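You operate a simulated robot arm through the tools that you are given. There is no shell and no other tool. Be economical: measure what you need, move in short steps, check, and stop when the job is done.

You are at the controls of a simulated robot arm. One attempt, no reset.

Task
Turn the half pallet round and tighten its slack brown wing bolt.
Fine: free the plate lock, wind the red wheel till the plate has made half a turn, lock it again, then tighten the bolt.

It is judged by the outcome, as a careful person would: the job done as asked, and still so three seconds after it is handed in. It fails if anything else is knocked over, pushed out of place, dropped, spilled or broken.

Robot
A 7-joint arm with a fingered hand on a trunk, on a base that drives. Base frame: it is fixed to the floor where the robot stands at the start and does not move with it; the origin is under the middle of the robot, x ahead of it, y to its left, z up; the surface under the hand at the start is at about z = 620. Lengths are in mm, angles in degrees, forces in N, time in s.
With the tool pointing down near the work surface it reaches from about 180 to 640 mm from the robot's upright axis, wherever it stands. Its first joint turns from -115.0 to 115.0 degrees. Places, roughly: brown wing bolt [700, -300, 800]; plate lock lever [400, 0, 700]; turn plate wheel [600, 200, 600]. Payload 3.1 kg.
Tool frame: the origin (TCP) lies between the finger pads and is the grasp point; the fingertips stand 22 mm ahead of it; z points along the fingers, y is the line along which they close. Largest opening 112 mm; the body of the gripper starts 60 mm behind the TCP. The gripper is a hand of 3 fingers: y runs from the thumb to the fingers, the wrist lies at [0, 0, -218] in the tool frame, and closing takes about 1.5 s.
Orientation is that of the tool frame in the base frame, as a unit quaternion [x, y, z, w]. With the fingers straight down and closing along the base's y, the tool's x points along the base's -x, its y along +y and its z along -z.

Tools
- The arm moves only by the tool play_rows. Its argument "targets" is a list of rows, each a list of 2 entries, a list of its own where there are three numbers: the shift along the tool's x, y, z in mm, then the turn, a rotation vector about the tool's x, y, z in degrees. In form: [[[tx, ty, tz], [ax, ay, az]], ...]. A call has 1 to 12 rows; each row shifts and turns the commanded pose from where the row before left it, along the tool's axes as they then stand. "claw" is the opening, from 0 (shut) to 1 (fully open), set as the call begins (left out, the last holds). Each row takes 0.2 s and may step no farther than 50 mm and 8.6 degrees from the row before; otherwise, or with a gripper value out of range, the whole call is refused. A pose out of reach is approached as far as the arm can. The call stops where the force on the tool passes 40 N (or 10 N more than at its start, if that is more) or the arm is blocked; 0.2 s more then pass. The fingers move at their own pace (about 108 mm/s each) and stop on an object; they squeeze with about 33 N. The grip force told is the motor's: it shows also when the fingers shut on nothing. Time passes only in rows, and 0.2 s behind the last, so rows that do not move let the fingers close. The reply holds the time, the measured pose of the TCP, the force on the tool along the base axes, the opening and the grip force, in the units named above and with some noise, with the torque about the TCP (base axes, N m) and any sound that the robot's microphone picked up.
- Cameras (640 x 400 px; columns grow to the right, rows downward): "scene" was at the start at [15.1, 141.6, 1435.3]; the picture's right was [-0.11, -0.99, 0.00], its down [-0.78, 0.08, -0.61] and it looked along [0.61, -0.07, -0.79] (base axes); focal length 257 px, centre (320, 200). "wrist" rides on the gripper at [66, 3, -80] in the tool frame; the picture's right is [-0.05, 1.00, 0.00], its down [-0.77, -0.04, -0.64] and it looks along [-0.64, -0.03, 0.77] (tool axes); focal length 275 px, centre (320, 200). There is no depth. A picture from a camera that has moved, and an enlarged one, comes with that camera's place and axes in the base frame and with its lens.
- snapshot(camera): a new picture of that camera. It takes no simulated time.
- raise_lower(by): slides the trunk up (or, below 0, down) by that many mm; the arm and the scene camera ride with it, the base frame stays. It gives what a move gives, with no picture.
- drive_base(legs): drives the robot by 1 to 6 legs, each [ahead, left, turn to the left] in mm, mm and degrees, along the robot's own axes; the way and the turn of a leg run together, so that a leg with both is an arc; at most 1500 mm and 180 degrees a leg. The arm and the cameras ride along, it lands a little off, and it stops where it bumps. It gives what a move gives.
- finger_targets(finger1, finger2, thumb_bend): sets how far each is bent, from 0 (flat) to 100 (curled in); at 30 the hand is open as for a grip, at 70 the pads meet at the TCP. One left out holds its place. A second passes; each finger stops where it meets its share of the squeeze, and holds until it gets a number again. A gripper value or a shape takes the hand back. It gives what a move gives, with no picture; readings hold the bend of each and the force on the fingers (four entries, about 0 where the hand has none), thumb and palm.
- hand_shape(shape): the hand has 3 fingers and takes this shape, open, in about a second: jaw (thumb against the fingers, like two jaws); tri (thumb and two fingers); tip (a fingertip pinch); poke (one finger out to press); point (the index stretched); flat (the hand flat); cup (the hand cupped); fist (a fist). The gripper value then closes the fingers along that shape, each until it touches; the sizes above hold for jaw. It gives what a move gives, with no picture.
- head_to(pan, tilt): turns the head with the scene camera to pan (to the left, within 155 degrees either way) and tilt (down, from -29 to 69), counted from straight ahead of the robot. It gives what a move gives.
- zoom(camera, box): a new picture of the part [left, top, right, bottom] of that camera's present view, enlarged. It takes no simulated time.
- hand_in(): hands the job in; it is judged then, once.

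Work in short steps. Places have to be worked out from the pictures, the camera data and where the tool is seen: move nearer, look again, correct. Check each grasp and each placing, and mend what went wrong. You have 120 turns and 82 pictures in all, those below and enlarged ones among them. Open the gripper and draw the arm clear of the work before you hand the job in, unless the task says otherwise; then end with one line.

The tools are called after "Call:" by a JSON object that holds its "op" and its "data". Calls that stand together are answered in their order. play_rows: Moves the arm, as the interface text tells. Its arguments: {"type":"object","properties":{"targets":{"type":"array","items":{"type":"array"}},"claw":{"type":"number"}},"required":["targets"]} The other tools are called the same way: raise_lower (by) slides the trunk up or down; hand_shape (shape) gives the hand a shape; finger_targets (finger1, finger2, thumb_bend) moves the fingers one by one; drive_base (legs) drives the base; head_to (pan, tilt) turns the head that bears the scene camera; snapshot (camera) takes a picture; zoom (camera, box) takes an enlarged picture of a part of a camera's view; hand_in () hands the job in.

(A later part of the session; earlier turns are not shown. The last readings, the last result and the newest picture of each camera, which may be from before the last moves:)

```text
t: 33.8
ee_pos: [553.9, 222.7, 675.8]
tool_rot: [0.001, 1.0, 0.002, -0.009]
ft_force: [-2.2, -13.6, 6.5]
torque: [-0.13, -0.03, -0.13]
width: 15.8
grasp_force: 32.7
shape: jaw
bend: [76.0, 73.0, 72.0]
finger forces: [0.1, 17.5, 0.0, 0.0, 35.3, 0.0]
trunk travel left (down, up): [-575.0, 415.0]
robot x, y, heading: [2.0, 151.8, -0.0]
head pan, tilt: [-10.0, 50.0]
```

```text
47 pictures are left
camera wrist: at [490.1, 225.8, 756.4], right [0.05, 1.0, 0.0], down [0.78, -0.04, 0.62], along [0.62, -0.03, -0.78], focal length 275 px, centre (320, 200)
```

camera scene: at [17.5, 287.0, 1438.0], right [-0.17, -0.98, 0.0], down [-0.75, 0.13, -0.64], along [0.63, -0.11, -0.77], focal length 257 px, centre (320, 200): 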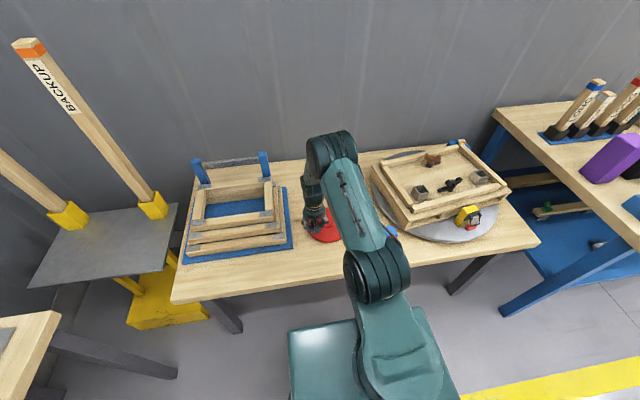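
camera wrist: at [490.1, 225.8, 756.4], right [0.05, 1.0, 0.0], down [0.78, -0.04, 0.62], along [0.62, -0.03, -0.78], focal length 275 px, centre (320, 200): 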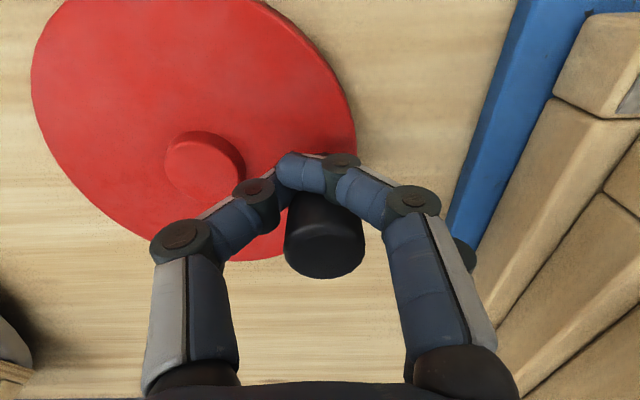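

The handle has slid a little to the far side in the grip; I regrip centred.

Call:
{"op": "play_rows", "data": {"targets": [[[0, 0, 0], [0, 0, 0]], [[0, 0, 0], [0, 0, 0]], [[0, 0, 0], [0, 0, 0]], [[-10, 1, 0], [0, 0, 0]]], "claw": 0.5}}

Call:
{"op": "play_rows", "data": {"targets": [[[0, 0, 0], [0, 0, 0]], [[0, 0, 0], [0, 0, 0]], [[0, 0, 0], [0, 0, 0]], [[0, 0, 0], [0, 0, 0]]], "claw": 0.05}}

Call:
{"op": "snapshot", "data": {"camera": "wrist"}}

Call:
{"op": "zoom", "data": {"camera": "scene", "box": [300, 120, 530, 280]}}

```text
t: 34.8
ee_pos: [565.4, 225.0, 674.0]
tool_rot: [0.001, 1.0, 0.0, -0.01]
ft_force: [-0.1, 1.1, 0.4]
torque: [0.03, 0.0, 0.01]
width: 55.5
grasp_force: 0.0
shape: jaw
bend: [73.0, 73.0, 70.0]
finger forces: [0.0, 0.1, 0.0, 0.1, 0.0, 0.0]
trunk travel left (down, up): [-575.0, 415.0]
robot x, y, heading: [0.3, 151.4, 0.0]
head pan, tilt: [-10.0, 50.0]
```

```text
t: 35.8
ee_pos: [565.1, 223.8, 673.8]
tool_rot: [0.001, 1.0, 0.001, -0.01]
ft_force: [-2.0, -2.7, -5.2]
torque: [-0.06, 0.0, 0.0]
width: 18.6
grasp_force: 33.1
shape: jaw
bend: [73.0, 73.0, 70.0]
finger forces: [14.6, 15.6, 0.2, 0.0, 31.2, 0.0]
trunk travel left (down, up): [-575.0, 415.0]
robot x, y, heading: [2.3, 151.7, -0.2]
head pan, tilt: [-10.0, 50.0]
```

```text
46 pictures are left
camera wrist: at [500.9, 227.2, 755.1], right [0.05, 1.0, 0.0], down [0.78, -0.04, 0.62], along [0.62, -0.03, -0.79], focal length 275 px, centre (320, 200)
```

wrist: 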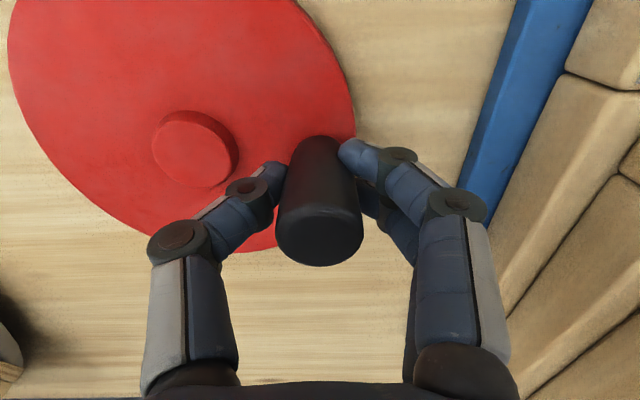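

```text
2.50 times, centred on (415, 200) of scene
camera zoom: at [17.3, 286.3, 1438.1], right [-0.18, -0.98, 0.0], down [-0.75, 0.13, -0.64], along [0.63, -0.11, -0.77], focal length 643 px, centre (82, 200)
```

zoom: 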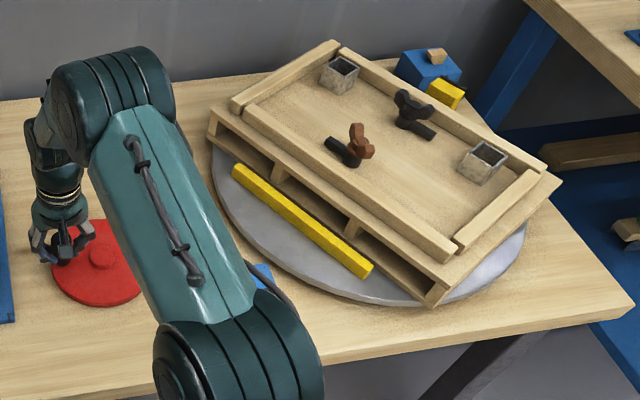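

Call:
{"op": "play_rows", "data": {"targets": [[[15.4, 0.8, 0], [0, 0, 0]], [[20.3, -5.5, 0], [0, 0, 0]], [[17.2, -12, 0], [0, 0, 0]], [[12, -17.2, 0], [0, 0, 0]], [[5.5, -20.3, 0], [0, 0, 0]]]}}

Call:
{"op": "play_rows", "data": {"targets": [[[-1.9, -21, 0], [0, 0, 0]], [[-8.8, -19, 0], [0, 0, 0]], [[-14.9, -14.9, 0], [0, 0, 0]]]}}

Call:
{"op": "zoom", "data": {"camera": "scene", "box": [300, 120, 530, 280]}}

Call:
{"op": "snapshot", "data": {"camera": "wrist"}}

```text
t: 37.0
ee_pos: [498.6, 170.8, 673.3]
tool_rot: [-0.001, 1.0, 0.0, -0.009]
ft_force: [22.8, -4.1, -9.1]
torque: [-0.06, -0.37, 0.01]
width: 17.7
grasp_force: 33.3
shape: jaw
bend: [73.0, 72.0, 70.0]
finger forces: [10.3, 18.9, 0.1, 0.0, 29.4, 0.1]
trunk travel left (down, up): [-575.0, 415.0]
robot x, y, heading: [3.0, 149.9, 0.1]
head pan, tilt: [-10.0, 50.0]
```

```text
t: 37.8
ee_pos: [520.7, 117.3, 673.0]
tool_rot: [0.001, 1.0, -0.001, -0.01]
ft_force: [7.1, 5.7, -1.9]
torque: [0.19, -0.1, 0.01]
width: 17.8
grasp_force: 32.6
shape: jaw
bend: [73.0, 72.0, 70.0]
finger forces: [17.3, 20.6, 0.0, 0.1, 27.6, 0.1]
trunk travel left (down, up): [-575.0, 415.0]
robot x, y, heading: [-1.9, 152.4, 0.1]
head pan, tilt: [-10.0, 50.0]
```

```text
2.50 times, centred on (415, 200) of scene
camera zoom: at [18.5, 286.9, 1438.1], right [-0.18, -0.98, 0.0], down [-0.76, 0.13, -0.64], along [0.63, -0.11, -0.77], focal length 643 px, centre (82, 200)
```

zoom: 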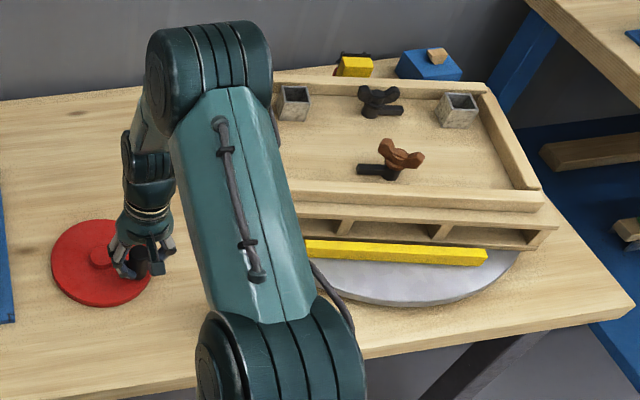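

```text
43 pictures are left
camera wrist: at [456.1, 119.7, 755.2], right [0.05, 1.0, 0.0], down [0.79, -0.04, 0.62], along [0.62, -0.03, -0.79], focal length 275 px, centre (320, 200)
```

wrist: 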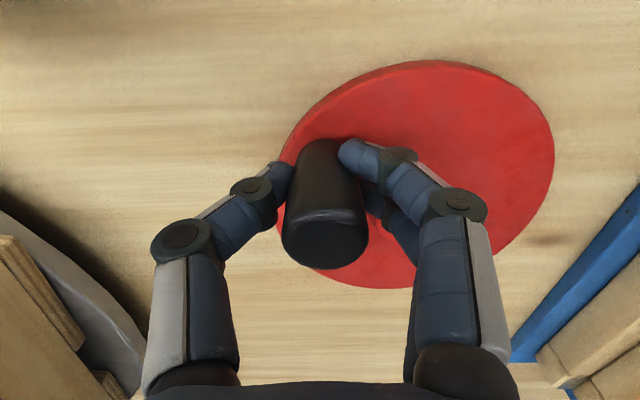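

Pallet edge still reads ~12° short of half a turn, i.e. ~36° of wheel. I wind on to the point opposite the start.

Call:
{"op": "play_rows", "data": {"targets": [[[-15.6, -9.8, 0], [0, 0, 0]], [[-18.7, -3, 0], [0, 0, 0]], [[0, 0, 0], [0, 0, 0]]]}}

Call:
{"op": "zoom", "data": {"camera": "scene", "box": [300, 120, 530, 280]}}

```text
t: 38.6
ee_pos: [554.7, 103.3, 673.4]
tool_rot: [0.002, 1.0, 0.0, -0.01]
ft_force: [0.8, -4.3, 0.3]
torque: [0.0, -0.04, -0.04]
width: 18.1
grasp_force: 32.9
shape: jaw
bend: [73.0, 73.0, 70.0]
finger forces: [16.4, 17.6, 0.0, 0.1, 33.4, 0.0]
trunk travel left (down, up): [-575.0, 415.0]
robot x, y, heading: [3.3, 154.1, -0.4]
head pan, tilt: [-10.0, 50.0]
```

```text
2.50 times, centred on (415, 200) of scene
camera zoom: at [16.8, 285.8, 1438.2], right [-0.18, -0.98, 0.0], down [-0.75, 0.14, -0.64], along [0.63, -0.11, -0.77], focal length 643 px, centre (82, 200)
```

zoom: 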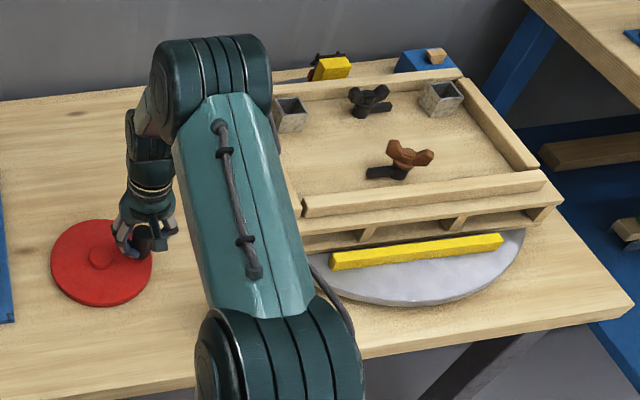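

Wheel has gone 1.5 turns. I release the handle, rise, and check the plate alignment from above before locking.

Call:
{"op": "play_rows", "data": {"targets": [[[0, 0, 0], [0, 0, 0]], [[0, 0, 0], [0, 0, 0]], [[0, 0, 0], [0, 0, 0]], [[0, 0, -40], [0, 0, 0]], [[0, 0, -40], [0, 0, 0]], [[0, 0, -45], [0, 0, 0]], [[20, -20, -40], [0, 0, 0]], [[20, -20, -40], [0, 0, 0]], [[20, -20, -40], [0, 0, 0]]], "claw": 0.5}}

Call:
{"op": "snapshot", "data": {"camera": "wrist"}}

Call:
{"op": "snapshot", "data": {"camera": "scene"}}

```text
t: 40.6
ee_pos: [498.1, 44.2, 920.7]
tool_rot: [0.001, 1.0, 0.0, -0.01]
ft_force: [-0.4, 0.3, 0.4]
torque: [-0.02, -0.01, 0.02]
width: 55.5
grasp_force: 0.0
shape: jaw
bend: [73.0, 73.0, 70.0]
finger forces: [0.0, 0.1, 0.1, 0.0, 0.0, 0.2]
trunk travel left (down, up): [-575.0, 415.0]
robot x, y, heading: [-0.7, 151.2, -0.2]
head pan, tilt: [-10.0, 50.0]
```

```text
41 pictures are left
camera wrist: at [433.1, 48.1, 1002.6], right [0.05, 1.0, 0.0], down [0.78, -0.04, 0.62], along [0.62, -0.03, -0.78], focal length 275 px, centre (320, 200)
```

wrist: 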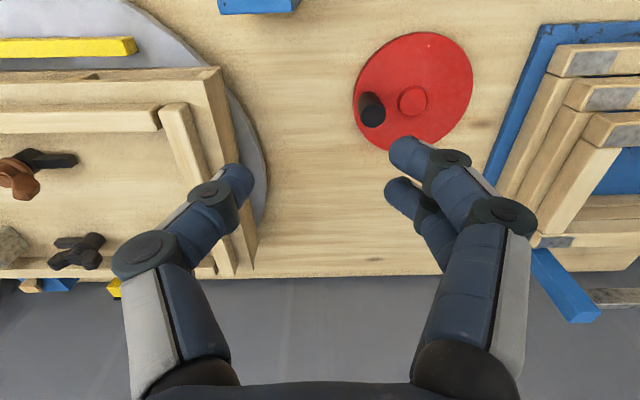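

```text
40 pictures are left
camera scene: at [15.5, 286.2, 1438.1], right [-0.18, -0.98, 0.0], down [-0.75, 0.13, -0.64], along [0.63, -0.11, -0.77], focal length 257 px, centre (320, 200)
```

scene: 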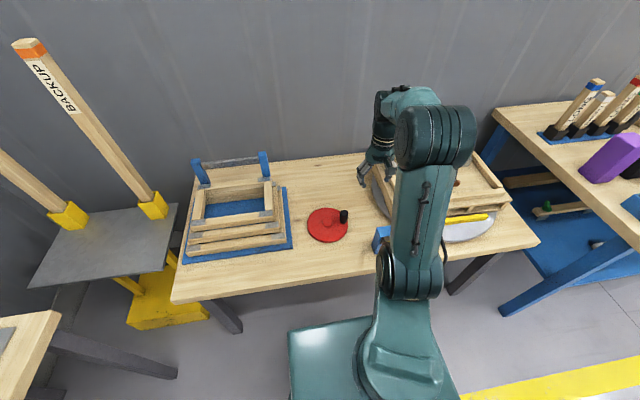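

I'll move over toward the pallet to measure its edge angle against the table edge more precisely.

Call:
{"op": "play_rows", "data": {"targets": [[[10, -45, 0], [0, 0, 0]], [[10, -45, 0], [0, 0, 0]], [[10, -45, 0], [0, 0, 0]], [[10, -45, 0], [0, 0, 0]], [[0, 0, 0], [0, 0, 0]]], "claw": 1.0}}

Call:
{"op": "snapshot", "data": {"camera": "wrist"}}

```text
t: 41.8
ee_pos: [459.9, -134.6, 923.3]
tool_rot: [0.001, 1.0, -0.001, -0.009]
ft_force: [0.7, 2.1, 0.6]
torque: [-0.04, 0.0, -0.02]
width: 111.6
grasp_force: 0.1
shape: jaw
bend: [30.0, 30.0, 30.0]
finger forces: [0.0, 0.1, 0.1, 0.1, 0.1, 0.0]
trunk travel left (down, up): [-575.0, 415.0]
robot x, y, heading: [-3.0, 153.2, -0.1]
head pan, tilt: [-10.0, 50.0]
```

```text
39 pictures are left
camera wrist: at [395.1, -131.2, 1005.0], right [0.05, 1.0, 0.0], down [0.78, -0.04, 0.62], along [0.62, -0.03, -0.78], focal length 275 px, centre (320, 200)
```

wrist: 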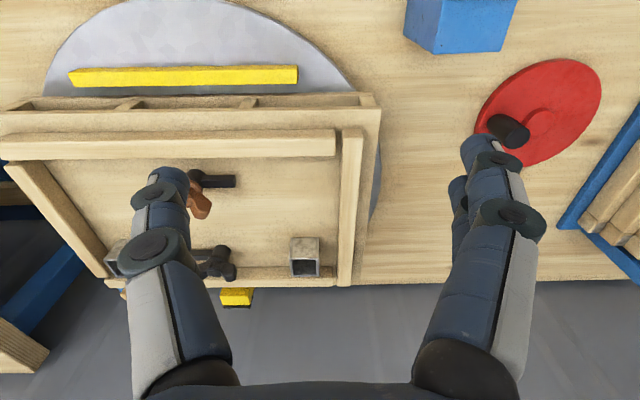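

The pallet edge is parallel to the table edge within about 1°, same as at the start. Now the lock: I close the fingers and move above the raised lever knob (≈[331,-5,729]).

Call:
{"op": "play_rows", "data": {"targets": [[[26, 26, 22], [0, 0, 0]], [[26, 26, 22], [0, 0, 0]], [[26, 26, 22], [0, 0, 0]], [[26, 26, 22], [0, 0, 0]], [[26, 26, 22], [0, 0, 0]], [[0, 0, 0], [0, 0, 0]]], "claw": 0.0}}

Call:
{"op": "snapshot", "data": {"camera": "wrist"}}

```text
t: 43.2
ee_pos: [326.6, -6.4, 816.1]
tool_rot: [0.002, 1.0, -0.001, -0.01]
ft_force: [-0.1, -0.5, 0.0]
torque: [-0.02, -0.02, 0.03]
width: 0.0
grasp_force: 32.6
shape: jaw
bend: [69.0, 69.0, 77.0]
finger forces: [0.0, 0.1, 0.0, 0.0, 0.0, 0.0]
trunk travel left (down, up): [-575.0, 415.0]
robot x, y, heading: [-2.1, 151.4, -0.2]
head pan, tilt: [-10.0, 50.0]
```

```text
38 pictures are left
camera wrist: at [262.4, -1.9, 897.7], right [0.05, 1.0, 0.0], down [0.78, -0.04, 0.62], along [0.62, -0.03, -0.78], focal length 275 px, centre (320, 200)
```

wrist: 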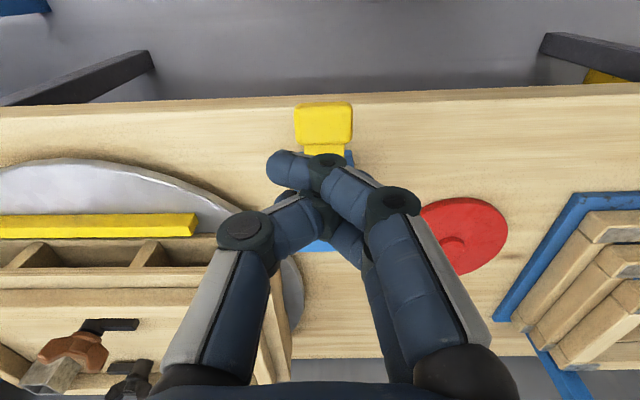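

Call:
{"op": "play_rows", "data": {"targets": [[[-3, 1, 25], [0, 0, 0]], [[0, 0, 20], [0, 0, 0]], [[0, 0, 12], [0, 0, 0]], [[0, 0, 12], [0, 0, 0]], [[0, 0, 12], [0, 0, 0]], [[0, 0, 12], [0, 0, 0]]]}}

Call:
{"op": "snapshot", "data": {"camera": "wrist"}}

```text
t: 44.6
ee_pos: [328.5, -5.5, 720.7]
tool_rot: [0.002, 1.0, 0.001, -0.01]
ft_force: [-0.6, -0.2, 0.4]
torque: [-0.01, -0.04, -0.02]
width: 0.0
grasp_force: 32.9
shape: jaw
bend: [69.0, 70.0, 77.0]
finger forces: [0.0, 0.0, 0.0, 0.0, 0.1, 0.0]
trunk travel left (down, up): [-575.0, 415.0]
robot x, y, heading: [2.0, 150.6, -0.1]
head pan, tilt: [-10.0, 50.0]
```

```text
37 pictures are left
camera wrist: at [264.2, -1.7, 802.7], right [0.05, 1.0, 0.0], down [0.78, -0.04, 0.62], along [0.62, -0.03, -0.78], focal length 275 px, centre (320, 200)
```

wrist: 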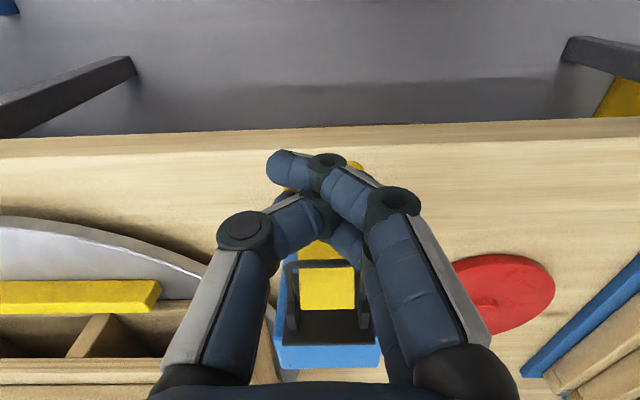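

Call:
{"op": "play_rows", "data": {"targets": [[[2, 0, 12], [0, 0, 0]], [[2, 0, 12], [0, 0, 0]], [[2, 0, 12], [0, 0, 0]], [[0, 0, 12], [0, 0, 0]], [[-10, 0, 0], [0, 0, 0]], [[-10, 0, 0], [0, 0, 0]], [[-10, 0, 0], [0, 0, 0]]]}}

Call:
{"op": "snapshot", "data": {"camera": "wrist"}}

```text
t: 46.2
ee_pos: [349.7, -4.8, 673.7]
tool_rot: [0.001, 1.0, 0.0, -0.011]
ft_force: [-1.2, 0.0, -0.7]
torque: [0.0, 0.04, -0.04]
width: 0.0
grasp_force: 32.7
shape: jaw
bend: [69.0, 68.0, 77.0]
finger forces: [0.0, 0.0, 0.0, 0.0, 0.0, 0.0]
trunk travel left (down, up): [-575.0, 415.0]
robot x, y, heading: [-0.7, 150.3, -0.4]
head pan, tilt: [-10.0, 50.0]
```

```text
36 pictures are left
camera wrist: at [286.5, -0.9, 755.3], right [0.05, 1.0, 0.0], down [0.78, -0.04, 0.62], along [0.62, -0.03, -0.78], focal length 275 px, centre (320, 200)
```

wrist: 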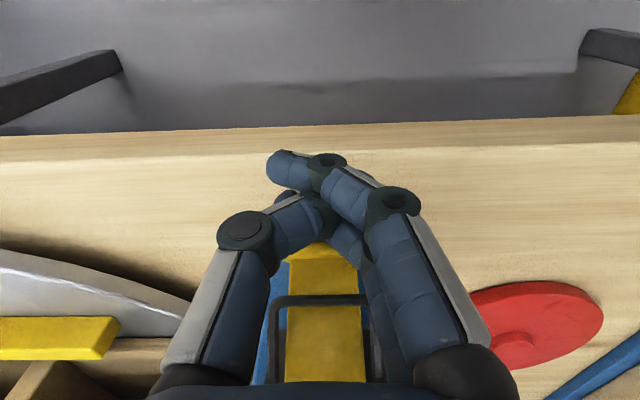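

Lever is coming in with little force. I keep pushing it toward the post until it meets firm resistance.

Call:
{"op": "play_rows", "data": {"targets": [[[-7, 0, 2], [0, 0, 0]], [[-6, 0, 2], [0, 0, 0]], [[-6, 0, 2], [0, 0, 0]], [[-6, 0, 2], [0, 0, 0]], [[-6, 0, 0], [0, 0, 0]], [[-6, 0, 0], [0, 0, 0]]]}}

Call:
{"op": "snapshot", "data": {"camera": "wrist"}}

```text
t: 47.2
ee_pos: [363.4, -4.8, 665.6]
tool_rot: [0.003, 1.0, -0.001, -0.023]
ft_force: [-17.0, 3.6, 10.1]
torque: [-0.03, -0.01, -0.11]
width: 0.3
grasp_force: 32.9
shape: jaw
bend: [69.0, 71.0, 77.0]
finger forces: [0.1, 29.6, 0.0, 0.0, 0.1, 0.1]
trunk travel left (down, up): [-575.0, 415.0]
robot x, y, heading: [1.8, 148.2, -0.0]
head pan, tilt: [-10.0, 50.0]
stopped in row 4: the force on the tool passed its limit at 44 N (the readings are from after the stop); the commanded pose is now the measured one
```

```text
35 pictures are left
camera wrist: at [301.3, -0.4, 747.5], right [0.05, 1.0, 0.0], down [0.8, -0.04, 0.6], along [0.6, -0.03, -0.8], focal length 275 px, centre (320, 200)
```

wrist: 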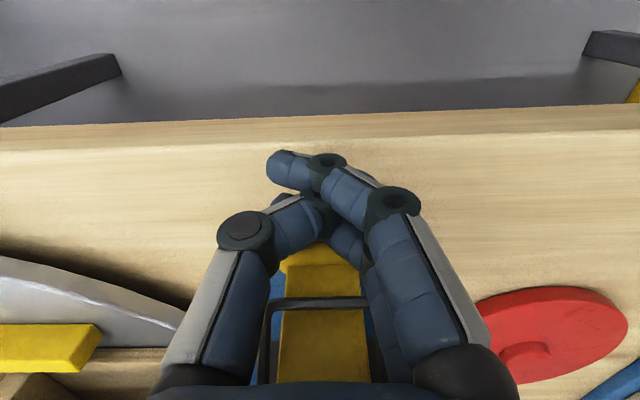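

Firm stop. I back off and compare the lever position with its original locked pose.

Call:
{"op": "play_rows", "data": {"targets": [[[25, 0, 0], [0, 0, 0]], [[30, 0, -20], [0, 0, 0]], [[0, 0, -45], [0, -7, 0]], [[0, 0, -45], [0, -7, 0]], [[0, 0, 0], [0, -7, 0]]], "claw": 0.7}}

Call:
{"op": "snapshot", "data": {"camera": "wrist"}}

```text
t: 48.4
ee_pos: [309.7, -2.6, 768.6]
tool_rot: [0.002, 0.989, 0.004, 0.145]
ft_force: [0.0, -0.5, 0.6]
torque: [-0.02, -0.01, 0.0]
width: 78.4
grasp_force: 0.0
shape: jaw
bend: [67.0, 67.0, 64.0]
finger forces: [0.1, 0.1, 0.0, 0.1, 0.0, 0.1]
out of reach, approached as far as the arm can: row 4
trunk travel left (down, up): [-575.0, 415.0]
robot x, y, heading: [1.2, 151.0, 0.0]
head pan, tilt: [-10.0, 50.0]
```

```text
34 pictures are left
camera wrist: at [224.5, 1.4, 826.0], right [0.05, 1.0, 0.02], down [0.56, -0.04, 0.83], along [0.83, -0.03, -0.56], focal length 275 px, centre (320, 200)
```

wrist: 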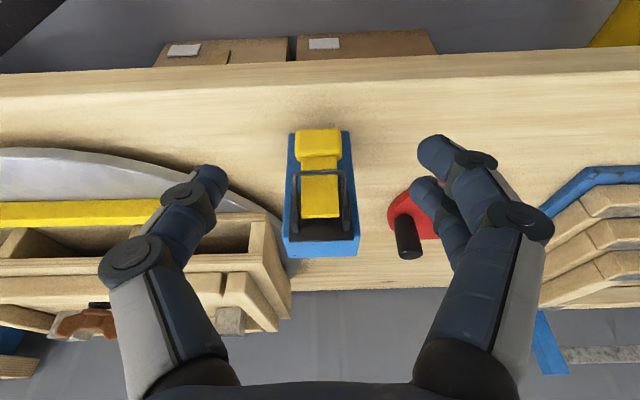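

The lever is exactly back in its original seat (knob and bail project to the same place). Now I raise the hand and drive right to face the brown wing bolt (≈[558,-272,770]).

Call:
{"op": "play_rows", "data": {"targets": [[[0, 0, -40], [0, 6, 0]], [[0, 0, -40], [0, 6, 0]], [[0, 0, -40], [0, 5, 0]]]}}

Call:
{"op": "drive_base", "data": {"legs": [[0, -400, 0]]}}

Call:
{"op": "head_to", "data": {"pan": 0, "tilt": 50}}

Call:
{"op": "snapshot", "data": {"camera": "scene"}}

Call:
{"op": "snapshot", "data": {"camera": "wrist"}}

```text
t: 49.2
ee_pos: [284.3, -1.0, 883.2]
tool_rot: [0.001, 1.0, -0.001, 0.015]
ft_force: [0.7, 0.2, 1.0]
torque: [0.02, -0.04, 0.0]
width: 78.5
grasp_force: 0.0
shape: jaw
bend: [67.0, 67.0, 64.0]
finger forces: [0.0, 0.1, 0.0, 0.0, 0.0, 0.1]
out of reach, approached as far as the arm can: row 1
trunk travel left (down, up): [-575.0, 415.0]
robot x, y, heading: [-4.0, 151.6, -0.1]
head pan, tilt: [-10.0, 50.0]
```

```text
t: 51.7
ee_pos: [287.8, -399.3, 883.1]
tool_rot: [-0.004, 1.0, -0.001, 0.016]
ft_force: [1.1, -0.3, -0.3]
torque: [0.03, 0.04, -0.01]
width: 78.3
grasp_force: 0.0
shape: jaw
bend: [67.0, 67.0, 64.0]
finger forces: [0.0, 0.1, 0.0, 0.0, 0.1, 0.1]
trunk travel left (down, up): [-575.0, 415.0]
robot x, y, heading: [2.1, -253.1, 0.7]
head pan, tilt: [-10.0, 50.0]
```

```text
t: 52.4
ee_pos: [287.8, -399.3, 882.1]
tool_rot: [-0.004, 1.0, -0.002, 0.016]
ft_force: [0.3, 0.6, -0.2]
torque: [0.01, 0.04, 0.0]
width: 78.3
grasp_force: 0.0
shape: jaw
bend: [67.0, 67.0, 64.0]
finger forces: [0.1, 0.0, 0.1, 0.1, 0.1, 0.0]
trunk travel left (down, up): [-575.0, 415.0]
robot x, y, heading: [0.6, -248.8, 0.7]
head pan, tilt: [0.0, 50.0]
```

```text
33 pictures are left
camera scene: at [17.0, -100.7, 1438.1], right [0.01, -1.0, 0.0], down [-0.77, -0.01, -0.64], along [0.64, 0.01, -0.77], focal length 257 px, centre (320, 200)
```

scene: 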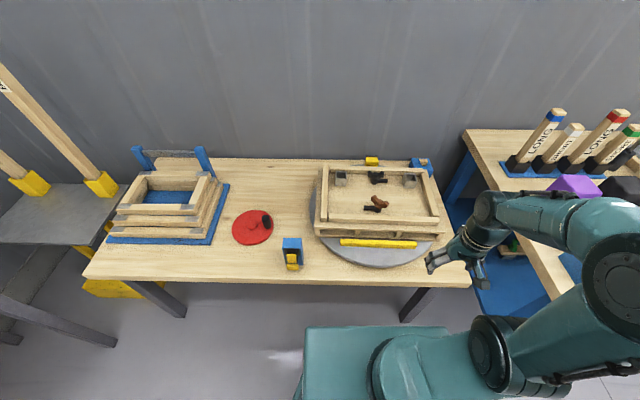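

```text
32 pictures are left
camera wrist: at [220.3, -396.1, 960.6], right [0.04, 1.0, 0.0], down [0.75, -0.03, 0.66], along [0.66, -0.02, -0.75], focal length 275 px, centre (320, 200)
```

wrist: 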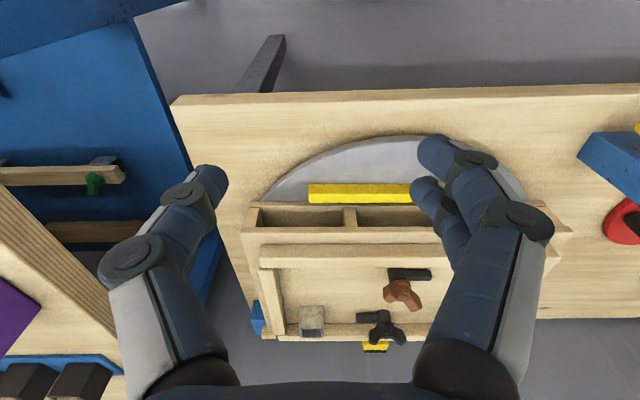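

Call:
{"op": "zoom", "data": {"camera": "scene", "box": [270, 145, 470, 275]}}

Call:
{"op": "zoom", "data": {"camera": "wrist", "box": [340, 240, 460, 360]}}

```text
3.08 times, centred on (370, 210) of scene
camera zoom: at [17.0, -100.7, 1438.1], right [0.01, -1.0, 0.0], down [-0.77, -0.01, -0.64], along [0.64, 0.01, -0.77], focal length 791 px, centre (166, 169)
```

zoom: 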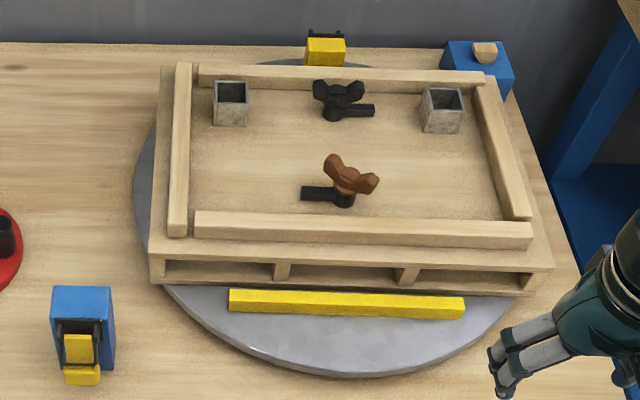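

```text
3.33 times, centred on (400, 300) of wrist
camera zoom: at [220.3, -396.1, 960.6], right [0.04, 1.0, 0.0], down [0.75, -0.03, 0.66], along [0.66, -0.02, -0.75], focal length 918 px, centre (53, -133)
```

zoom: 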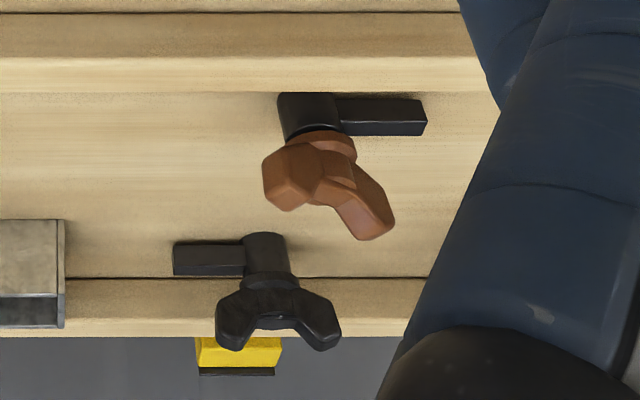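

Bolt wings estimated at [568,-296,758], wing plane ~55° from x. I move to a hover above it for a close look.

Call:
{"op": "play_rows", "data": {"targets": [[[-39, 15, 3], [0, 1.8, 0]], [[-39, 15, 3], [0, 0, 0]], [[-39, 15, 3], [0, 0, 0]], [[-39, 15, 3], [0, 0, 0]], [[-39, 15, 3], [0, 0, 0]], [[-39, 15, 3], [0, 0, 0]], [[-39, 13, 3], [0, 0, 0]]]}}

Call:
{"op": "snapshot", "data": {"camera": "wrist"}}

```text
t: 54.0
ee_pos: [563.1, -292.5, 862.3]
tool_rot: [-0.005, 1.0, -0.001, 0.0]
ft_force: [0.4, 0.0, -0.1]
torque: [0.02, 0.02, -0.02]
width: 78.4
grasp_force: 0.1
shape: jaw
bend: [67.0, 67.0, 64.0]
finger forces: [0.0, 0.1, 0.0, 0.0, 0.1, 0.0]
trunk travel left (down, up): [-575.0, 415.0]
robot x, y, heading: [1.4, -249.9, 0.7]
head pan, tilt: [0.0, 50.0]
```

```text
29 pictures are left
camera wrist: at [496.5, -288.7, 943.0], right [0.04, 1.0, 0.0], down [0.77, -0.03, 0.64], along [0.63, -0.03, -0.77], focal length 275 px, centre (320, 200)
```

wrist: 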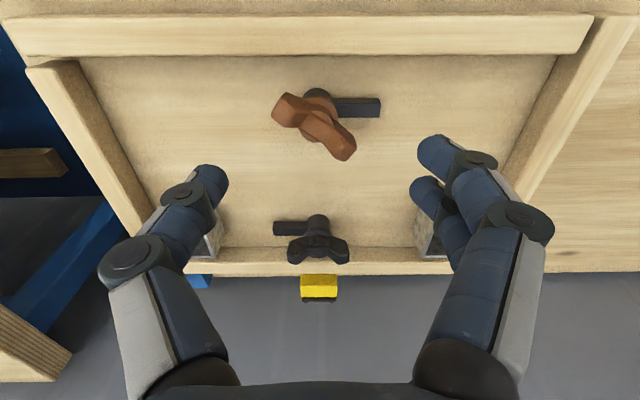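

Call:
{"op": "zoom", "data": {"camera": "wrist", "box": [250, 60, 400, 180]}}

Call:
{"op": "zoom", "data": {"camera": "wrist", "box": [250, 190, 400, 300]}}

```text
3.33 times, centred on (325, 120) of wrist
camera zoom: at [496.5, -288.7, 943.0], right [0.04, 1.0, 0.0], down [0.77, -0.03, 0.64], along [0.63, -0.03, -0.77], focal length 918 px, centre (303, 467)
```

zoom: 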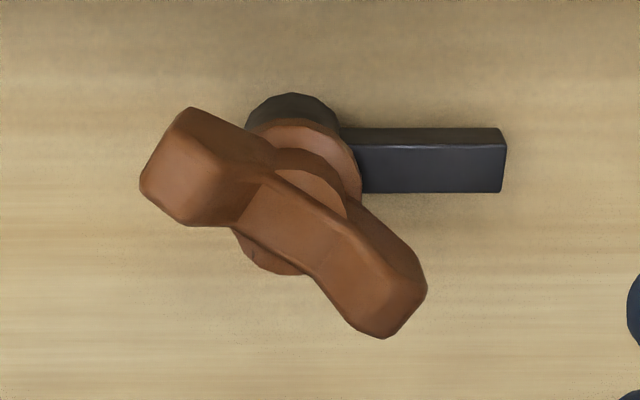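

```text
3.64 times, centred on (325, 245) of wrist
camera zoom: at [496.5, -288.7, 943.0], right [0.04, 1.0, 0.0], down [0.77, -0.03, 0.64], along [0.63, -0.03, -0.77], focal length 1001 px, centre (302, 36)
```

zoom: 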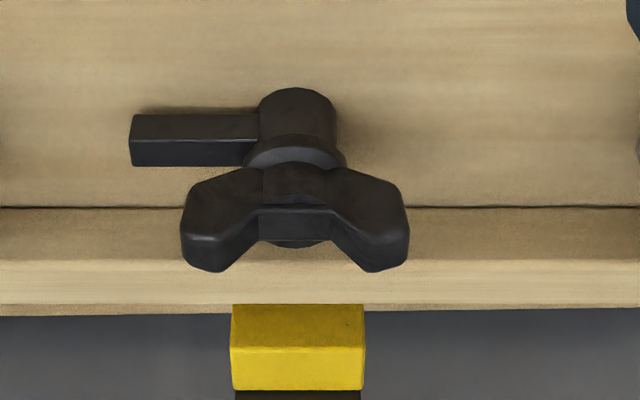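

Brown wings lie ~51° from x, while the tight black one has wings along y. I centre over [578,-295], lower a bit and yaw the hand −51° so it closes across the wings.

Call:
{"op": "play_rows", "data": {"targets": [[[-15, -2, 30], [0, 0, -8.5]], [[0, 0, 0], [0, 0, -8.5]], [[0, 0, 0], [0, 0, -8.5]], [[0, 0, 0], [0, 0, -8.5]], [[0, 0, 0], [0, 0, -8.5]], [[0, 0, 0], [0, 0, -8.5]]]}}

Call:
{"op": "snapshot", "data": {"camera": "wrist"}}

```text
t: 55.4
ee_pos: [576.0, -294.6, 833.4]
tool_rot: [-0.436, 0.9, 0.0, -0.001]
ft_force: [0.6, 0.2, 0.1]
torque: [0.0, -0.01, -0.02]
width: 78.0
grasp_force: 0.1
shape: jaw
bend: [67.0, 67.0, 64.0]
finger forces: [0.0, 0.0, 0.0, 0.0, 0.0, 0.0]
trunk travel left (down, up): [-575.0, 415.0]
robot x, y, heading: [2.1, -251.5, 0.8]
head pan, tilt: [0.0, 50.0]
```

```text
26 pictures are left
camera wrist: at [532.6, -344.8, 913.3], right [-0.75, 0.66, 0.0], down [0.51, 0.58, 0.64], along [0.42, 0.48, -0.77], focal length 275 px, centre (320, 200)
```

wrist: 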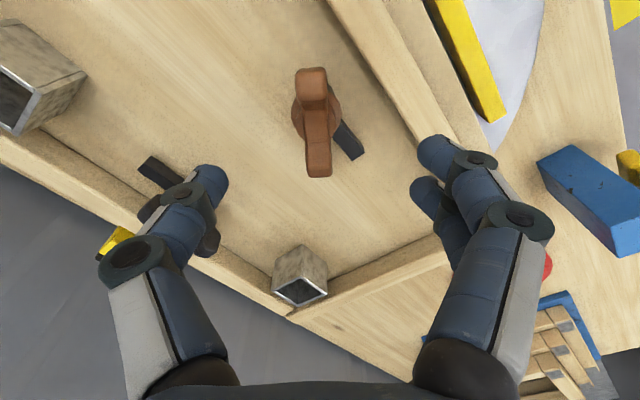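

Wings are now lined up with the hand. I narrow the opening to keep clear of the frame bar, descend and grip.

Call:
{"op": "play_rows", "data": {"targets": [[[0, 0, 0], [0, 0, 0]], [[0, 0, 0], [0, 0, 0]], [[-1, -2, 22], [0, 0, 0]], [[0, 0, 22], [0, 0, 0]], [[0, 0, 20], [0, 0, 0]]], "claw": 0.38}}

Call:
{"op": "snapshot", "data": {"camera": "wrist"}}

```text
t: 56.6
ee_pos: [578.6, -297.0, 768.1]
tool_rot: [-0.435, 0.901, -0.002, -0.001]
ft_force: [-0.7, 0.8, 0.3]
torque: [0.02, 0.0, -0.02]
width: 42.9
grasp_force: 0.1
shape: jaw
bend: [73.0, 73.0, 70.0]
finger forces: [0.0, 0.0, 0.0, 0.0, 0.0, 0.0]
trunk travel left (down, up): [-575.0, 415.0]
robot x, y, heading: [-0.5, -253.2, 0.6]
head pan, tilt: [0.0, 50.0]
```

```text
25 pictures are left
camera wrist: at [535.7, -346.0, 847.9], right [-0.75, 0.66, 0.0], down [0.51, 0.58, 0.63], along [0.42, 0.48, -0.77], focal length 275 px, centre (320, 200)
```

wrist: 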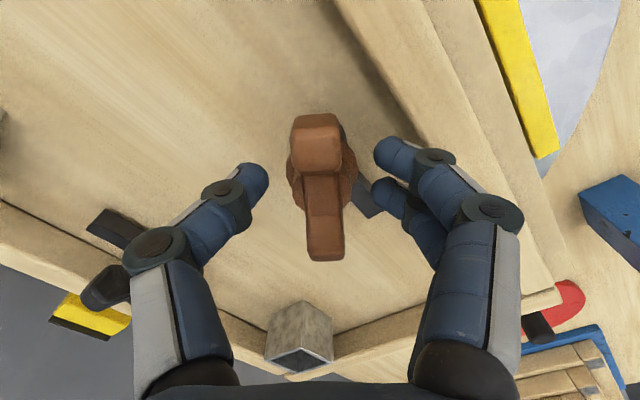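

Centred on the wings. Closing.

Call:
{"op": "play_rows", "data": {"targets": [[[0, 0, 0], [0, 0, 0]], [[0, 0, 2], [0, 0, 0]], [[0, 0, 0], [0, 0, 0]], [[0, 0, 0], [0, 0, 0]], [[0, 0, 0], [0, 0, 0]]], "claw": 0.0}}

Call:
{"op": "play_rows", "data": {"targets": [[[0, 0, 0], [0, 0, 6]], [[0, 0, 0], [0, 0, 6]], [[0, 0, 0], [0, 0, 6]]]}}

Call:
{"op": "snapshot", "data": {"camera": "wrist"}}

```text
t: 57.8
ee_pos: [578.4, -296.0, 766.6]
tool_rot: [-0.434, 0.901, -0.001, 0.0]
ft_force: [1.0, -2.0, 4.9]
torque: [-0.02, 0.01, 0.01]
width: 12.6
grasp_force: 33.3
shape: jaw
bend: [72.0, 72.0, 70.0]
finger forces: [14.8, 15.1, 0.0, 0.0, 31.7, 0.1]
trunk travel left (down, up): [-575.0, 415.0]
robot x, y, heading: [2.3, -252.1, 0.6]
head pan, tilt: [0.0, 50.0]
```

```text
t: 58.6
ee_pos: [578.2, -295.4, 767.3]
tool_rot: [-0.287, 0.958, -0.001, 0.0]
ft_force: [2.7, -2.8, 7.3]
torque: [0.0, 0.0, 0.06]
width: 12.8
grasp_force: 33.4
shape: jaw
bend: [72.0, 72.0, 70.0]
finger forces: [14.9, 15.2, 0.0, 0.1, 33.9, 0.0]
trunk travel left (down, up): [-575.0, 415.0]
robot x, y, heading: [0.8, -246.7, 0.7]
head pan, tilt: [0.0, 50.0]
```

```text
24 pictures are left
camera wrist: at [521.3, -329.4, 847.0], right [-0.51, 0.86, 0.0], down [0.66, 0.4, 0.64], along [0.55, 0.32, -0.77], focal length 275 px, centre (320, 200)
```

wrist: 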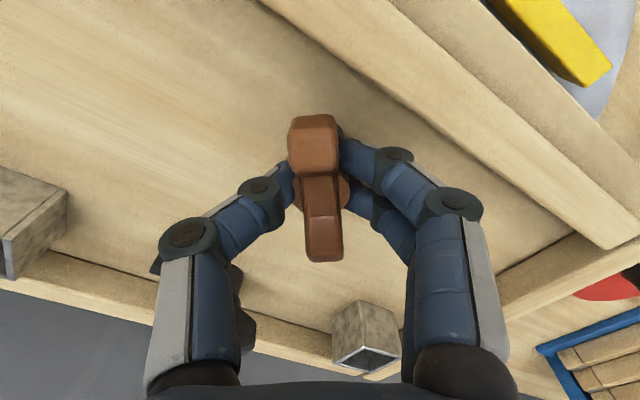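

The bolt turns with the hand at low torque (0.06 N·m). I continue clockwise, watching torque.

Call:
{"op": "play_rows", "data": {"targets": [[[0, 0, 0], [0, 0, 7]], [[0, 0, 0], [0, 0, 7]], [[0, 0, 0], [0, 0, 7]], [[0, 0, 0], [0, 0, 7]]]}}

Call:
{"op": "play_rows", "data": {"targets": [[[0, 0, 0], [0, 0, 7]], [[0, 0, 0], [0, 0, 7]], [[0, 0, 0], [0, 0, 7]], [[0, 0, 0], [0, 0, 7]]]}}

Call:
{"op": "snapshot", "data": {"camera": "wrist"}}

```text
t: 59.6
ee_pos: [576.4, -295.2, 766.7]
tool_rot: [-0.047, 0.999, -0.002, 0.001]
ft_force: [1.1, 1.0, 4.7]
torque: [0.07, 0.0, 0.05]
width: 12.7
grasp_force: 33.5
shape: jaw
bend: [72.0, 72.0, 70.0]
finger forces: [16.2, 16.7, 0.0, 0.1, 31.4, 0.0]
trunk travel left (down, up): [-575.0, 415.0]
robot x, y, heading: [4.2, -250.4, 0.6]
head pan, tilt: [0.0, 50.0]
```

```text
t: 60.6
ee_pos: [577.0, -295.3, 766.8]
tool_rot: [0.197, 0.98, 0.0, 0.0]
ft_force: [-3.0, 7.1, 1.5]
torque: [0.09, 0.02, 0.06]
width: 12.6
grasp_force: 32.5
shape: jaw
bend: [72.0, 72.0, 70.0]
finger forces: [17.0, 17.6, 0.0, 0.1, 29.8, 0.0]
trunk travel left (down, up): [-575.0, 415.0]
robot x, y, heading: [1.8, -250.0, 0.7]
head pan, tilt: [0.0, 50.0]
```

```text
23 pictures are left
camera wrist: at [518.5, -266.4, 847.3], right [0.43, 0.9, 0.0], down [0.7, -0.33, 0.64], along [0.57, -0.27, -0.77], focal length 275 px, centre (320, 200)
```

wrist: 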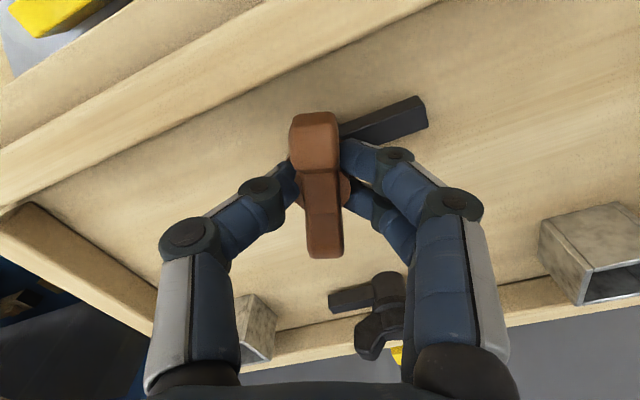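

74° so far, still free. Continue.

Call:
{"op": "play_rows", "data": {"targets": [[[0, 0, 0], [0, 0, 7]], [[0, 0, 0], [0, 0, 7]], [[0, 0, 0], [0, 0, 7]], [[0, 0, 0], [0, 0, 7]]]}}

Call:
{"op": "play_rows", "data": {"targets": [[[0, 0, 0], [0, 0, 7]], [[0, 0, 0], [0, 0, 7]], [[0, 0, 0], [0, 0, 7]], [[0, 0, 0], [0, 0, 7]]]}}

Call:
{"op": "snapshot", "data": {"camera": "wrist"}}

```text
t: 61.6
ee_pos: [578.1, -294.8, 766.7]
tool_rot: [0.428, 0.904, 0.0, 0.003]
ft_force: [0.5, 8.7, 0.1]
torque: [0.17, -0.01, 0.06]
width: 12.9
grasp_force: 33.5
shape: jaw
bend: [72.0, 72.0, 70.0]
finger forces: [17.2, 17.6, 0.0, 0.1, 29.6, 0.0]
trunk travel left (down, up): [-575.0, 415.0]
robot x, y, heading: [4.6, -254.6, 0.7]
head pan, tilt: [0.0, 50.0]
```

```text
t: 62.6
ee_pos: [578.0, -295.2, 768.0]
tool_rot: [0.633, 0.774, 0.0, 0.002]
ft_force: [2.8, 11.2, 3.5]
torque: [0.21, -0.06, 0.07]
width: 12.5
grasp_force: 33.6
shape: jaw
bend: [72.0, 72.0, 70.0]
finger forces: [17.8, 18.0, 0.1, 0.1, 29.6, 0.1]
trunk travel left (down, up): [-575.0, 415.0]
robot x, y, heading: [0.4, -251.0, 0.6]
head pan, tilt: [0.0, 50.0]
```

```text
22 pictures are left
camera wrist: at [568.5, -228.6, 847.0], right [0.99, 0.15, 0.0], down [0.12, -0.76, 0.64], along [0.1, -0.63, -0.77], focal length 275 px, centre (320, 200)
```

wrist: 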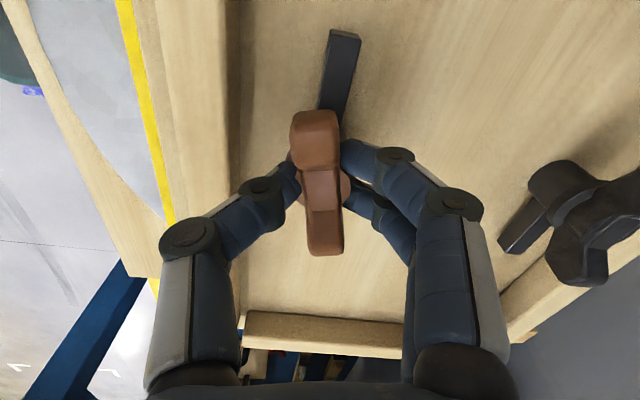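

130° turned; wings are nearly aligned with the lug. I go on in smaller steps.

Call:
{"op": "play_rows", "data": {"targets": [[[0, 0, 0], [0, 0, 5]], [[0, 0, 0], [0, 0, 5]], [[0, 0, 0], [0, 0, 5]], [[0, 0, 0], [0, 0, 0]]]}}

Call:
{"op": "snapshot", "data": {"camera": "wrist"}}

```text
t: 63.6
ee_pos: [578.0, -294.3, 766.3]
tool_rot: [0.728, 0.685, -0.001, 0.001]
ft_force: [5.8, 10.9, 5.9]
torque: [0.16, -0.12, 0.01]
width: 12.7
grasp_force: 33.0
shape: jaw
bend: [72.0, 72.0, 70.0]
finger forces: [18.0, 17.7, 0.0, 0.1, 30.4, 0.1]
trunk travel left (down, up): [-575.0, 415.0]
robot x, y, heading: [-0.5, -251.4, 0.6]
head pan, tilt: [0.0, 50.0]
```

```text
21 pictures are left
camera wrist: at [586.0, -228.2, 846.9], right [0.99, -0.11, 0.0], down [-0.08, -0.77, 0.64], along [-0.07, -0.63, -0.77], focal length 275 px, centre (320, 200)
```

wrist: 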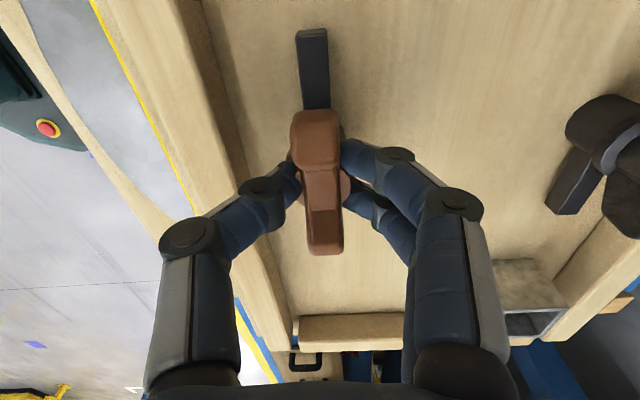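

No resistance yet, so the bolt isn't tight. I keep turning.

Call:
{"op": "play_rows", "data": {"targets": [[[0, 0, 0], [0, 0, 7]], [[0, 0, 0], [0, 0, 7]], [[0, 0, 0], [0, 0, 7]], [[0, 0, 0], [0, 0, 7]], [[0, 0, 0], [0, 0, 0]]]}}

Call:
{"op": "snapshot", "data": {"camera": "wrist"}}

```text
t: 64.8
ee_pos: [578.3, -293.9, 767.8]
tool_rot: [0.872, 0.49, -0.002, 0.003]
ft_force: [6.1, 12.8, 6.2]
torque: [0.14, -0.18, 2.07]
width: 14.0
grasp_force: 32.8
shape: jaw
bend: [72.0, 72.0, 70.0]
finger forces: [23.7, 46.0, 0.0, 0.0, 63.4, 0.1]
trunk travel left (down, up): [-575.0, 415.0]
robot x, y, heading: [-0.2, -249.3, 0.6]
head pan, tilt: [0.0, 50.0]
```

```text
20 pictures are left
camera wrist: at [615.7, -238.5, 847.0], right [0.83, -0.56, 0.0], down [-0.43, -0.64, 0.64], along [-0.36, -0.53, -0.77], focal length 275 px, centre (320, 200)
```

wrist: 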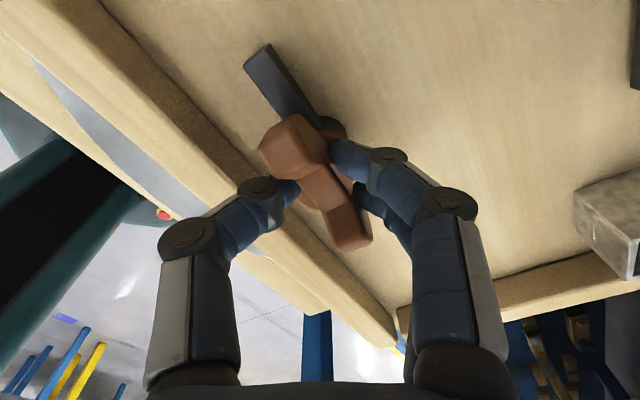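

Torque jumped to 2.1 N·m and the wings stopped in line with the lug: the bolt is tight. I open and rise straight up, then verify.

Call:
{"op": "play_rows", "data": {"targets": [[[0, 0, 0], [0, 0, 0]], [[0, 0, 0], [0, 0, 0]], [[0, 0, 0], [0, 0, 0]], [[0, 0, -25], [0, 0, 0]], [[0, 0, -40], [0, 0, 0]], [[0, 0, -40], [0, 0, 0]]], "claw": 0.38}}

Call:
{"op": "snapshot", "data": {"camera": "wrist"}}

```text
t: 66.2
ee_pos: [578.3, -296.7, 871.5]
tool_rot: [0.872, 0.489, 0.0, 0.001]
ft_force: [0.3, -0.1, 0.6]
torque: [-0.01, 0.0, 0.03]
width: 42.4
grasp_force: 0.1
shape: jaw
bend: [74.0, 74.0, 70.0]
finger forces: [0.0, 0.0, 0.0, 0.1, 0.0, 0.0]
trunk travel left (down, up): [-575.0, 415.0]
robot x, y, heading: [3.9, -247.2, 0.7]
head pan, tilt: [0.0, 50.0]
```

```text
19 pictures are left
camera wrist: at [615.7, -241.2, 951.6], right [0.83, -0.56, 0.0], down [-0.43, -0.64, 0.64], along [-0.36, -0.53, -0.77], focal length 275 px, centre (320, 200)
```

wrist: 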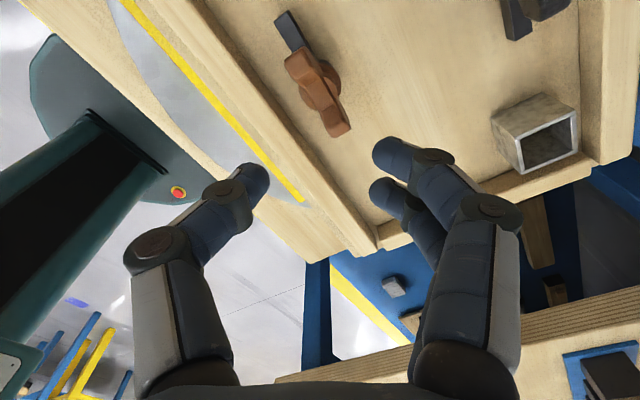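

Wings are in line with the lug like the tight black bolt. I unwind the wrist, rise and retract.

Call:
{"op": "play_rows", "data": {"targets": [[[0, 0, -30], [0, 0, -8.6]], [[0, 0, -30], [0, 0, -8.6]], [[0, 0, 0], [0, 0, -8.6]], [[0, 0, 0], [0, 0, -8.6]], [[0, 0, 0], [0, 0, -8.6]], [[0, 0, 0], [0, 0, -8.6]], [[0, 0, 0], [0, 0, -8.6]], [[0, 0, 0], [0, 0, -8.6]], [[0, 0, 0], [0, 0, -8.6]], [[0, 0, 0], [0, 0, -8.6]], [[0, 0, 0], [0, 0, -8.6]], [[0, 0, 0], [0, 0, -8.6]]], "claw": 1.0}}

Call:
{"op": "play_rows", "data": {"targets": [[[0, 0, 0], [0, 0, -8.6]], [[0, 0, 0], [0, 0, -8.6]], [[45, 0, 0], [0, 0, 0]], [[45, 0, 0], [0, 0, 0]], [[45, 0, 0], [0, 0, 0]], [[45, 0, 0], [0, 0, 0]], [[45, 0, 0], [0, 0, 0]]]}}

Call:
{"op": "snapshot", "data": {"camera": "scene"}}

Call:
{"op": "snapshot", "data": {"camera": "wrist"}}

```text
t: 68.8
ee_pos: [578.1, -295.3, 933.2]
tool_rot: [0.157, 0.988, -0.002, 0.0]
ft_force: [-0.1, -0.4, 0.6]
torque: [0.01, -0.01, -0.03]
width: 112.0
grasp_force: 0.0
shape: jaw
bend: [30.0, 30.0, 30.0]
finger forces: [0.0, 0.0, 0.0, 0.0, 0.0, 0.0]
trunk travel left (down, up): [-575.0, 415.0]
robot x, y, heading: [0.7, -251.7, 0.7]
head pan, tilt: [0.0, 50.0]
```

```text
t: 70.4
ee_pos: [350.3, -294.8, 929.6]
tool_rot: [0.011, 1.0, 0.001, 0.001]
ft_force: [0.2, -0.2, 0.5]
torque: [0.04, 0.0, 0.01]
width: 111.7
grasp_force: 0.0
shape: jaw
bend: [30.0, 30.0, 30.0]
finger forces: [0.0, 0.0, 0.0, 0.0, 0.1, 0.0]
trunk travel left (down, up): [-575.0, 415.0]
robot x, y, heading: [1.2, -248.9, 0.4]
head pan, tilt: [0.0, 50.0]
```

```text
18 pictures are left
camera scene: at [14.9, -104.4, 1438.5], right [0.01, -1.0, 0.0], down [-0.77, -0.01, -0.64], along [0.64, 0.01, -0.77], focal length 257 px, centre (320, 200)
```

scene: 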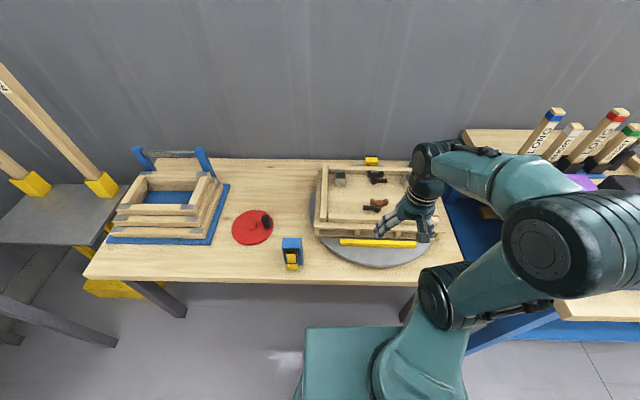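

```text
17 pictures are left
camera wrist: at [284.7, -290.7, 1010.4], right [0.07, 1.0, 0.0], down [0.77, -0.05, 0.64], along [0.64, -0.04, -0.77], focal length 275 px, centre (320, 200)
```

wrist: 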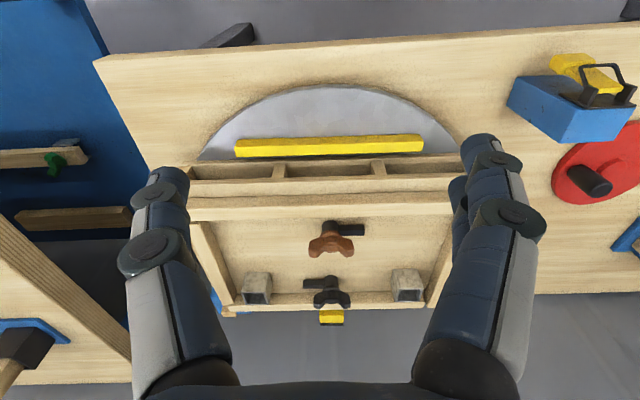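

Everything stands in place. One last measurement of pallet angle and bolt with zoomed views.

Call:
{"op": "zoom", "data": {"camera": "wrist", "box": [180, 120, 470, 330]}}

Call:
{"op": "zoom", "data": {"camera": "scene", "box": [260, 145, 480, 285]}}

```text
1.90 times, centred on (325, 225) of wrist
camera zoom: at [284.7, -290.7, 1010.4], right [0.07, 1.0, 0.0], down [0.77, -0.05, 0.64], along [0.64, -0.04, -0.77], focal length 524 px, centre (310, 152)
```

zoom: 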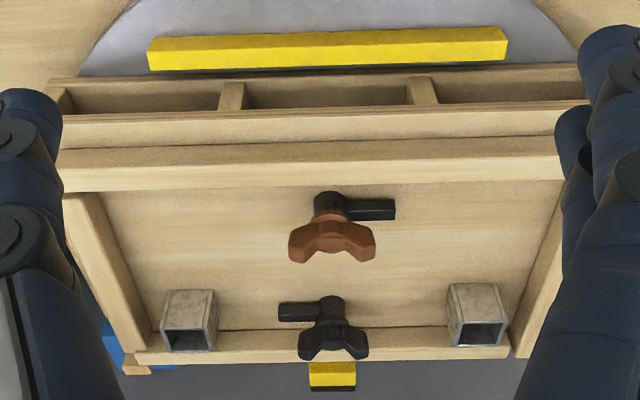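

```text
2.86 times, centred on (370, 215) of scene
camera zoom: at [14.9, -104.4, 1438.5], right [0.01, -1.0, 0.0], down [-0.77, -0.01, -0.64], along [0.64, 0.01, -0.77], focal length 735 px, centre (177, 157)
```

zoom: 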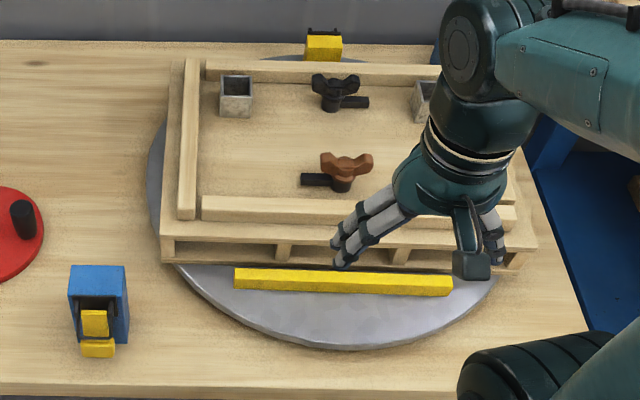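

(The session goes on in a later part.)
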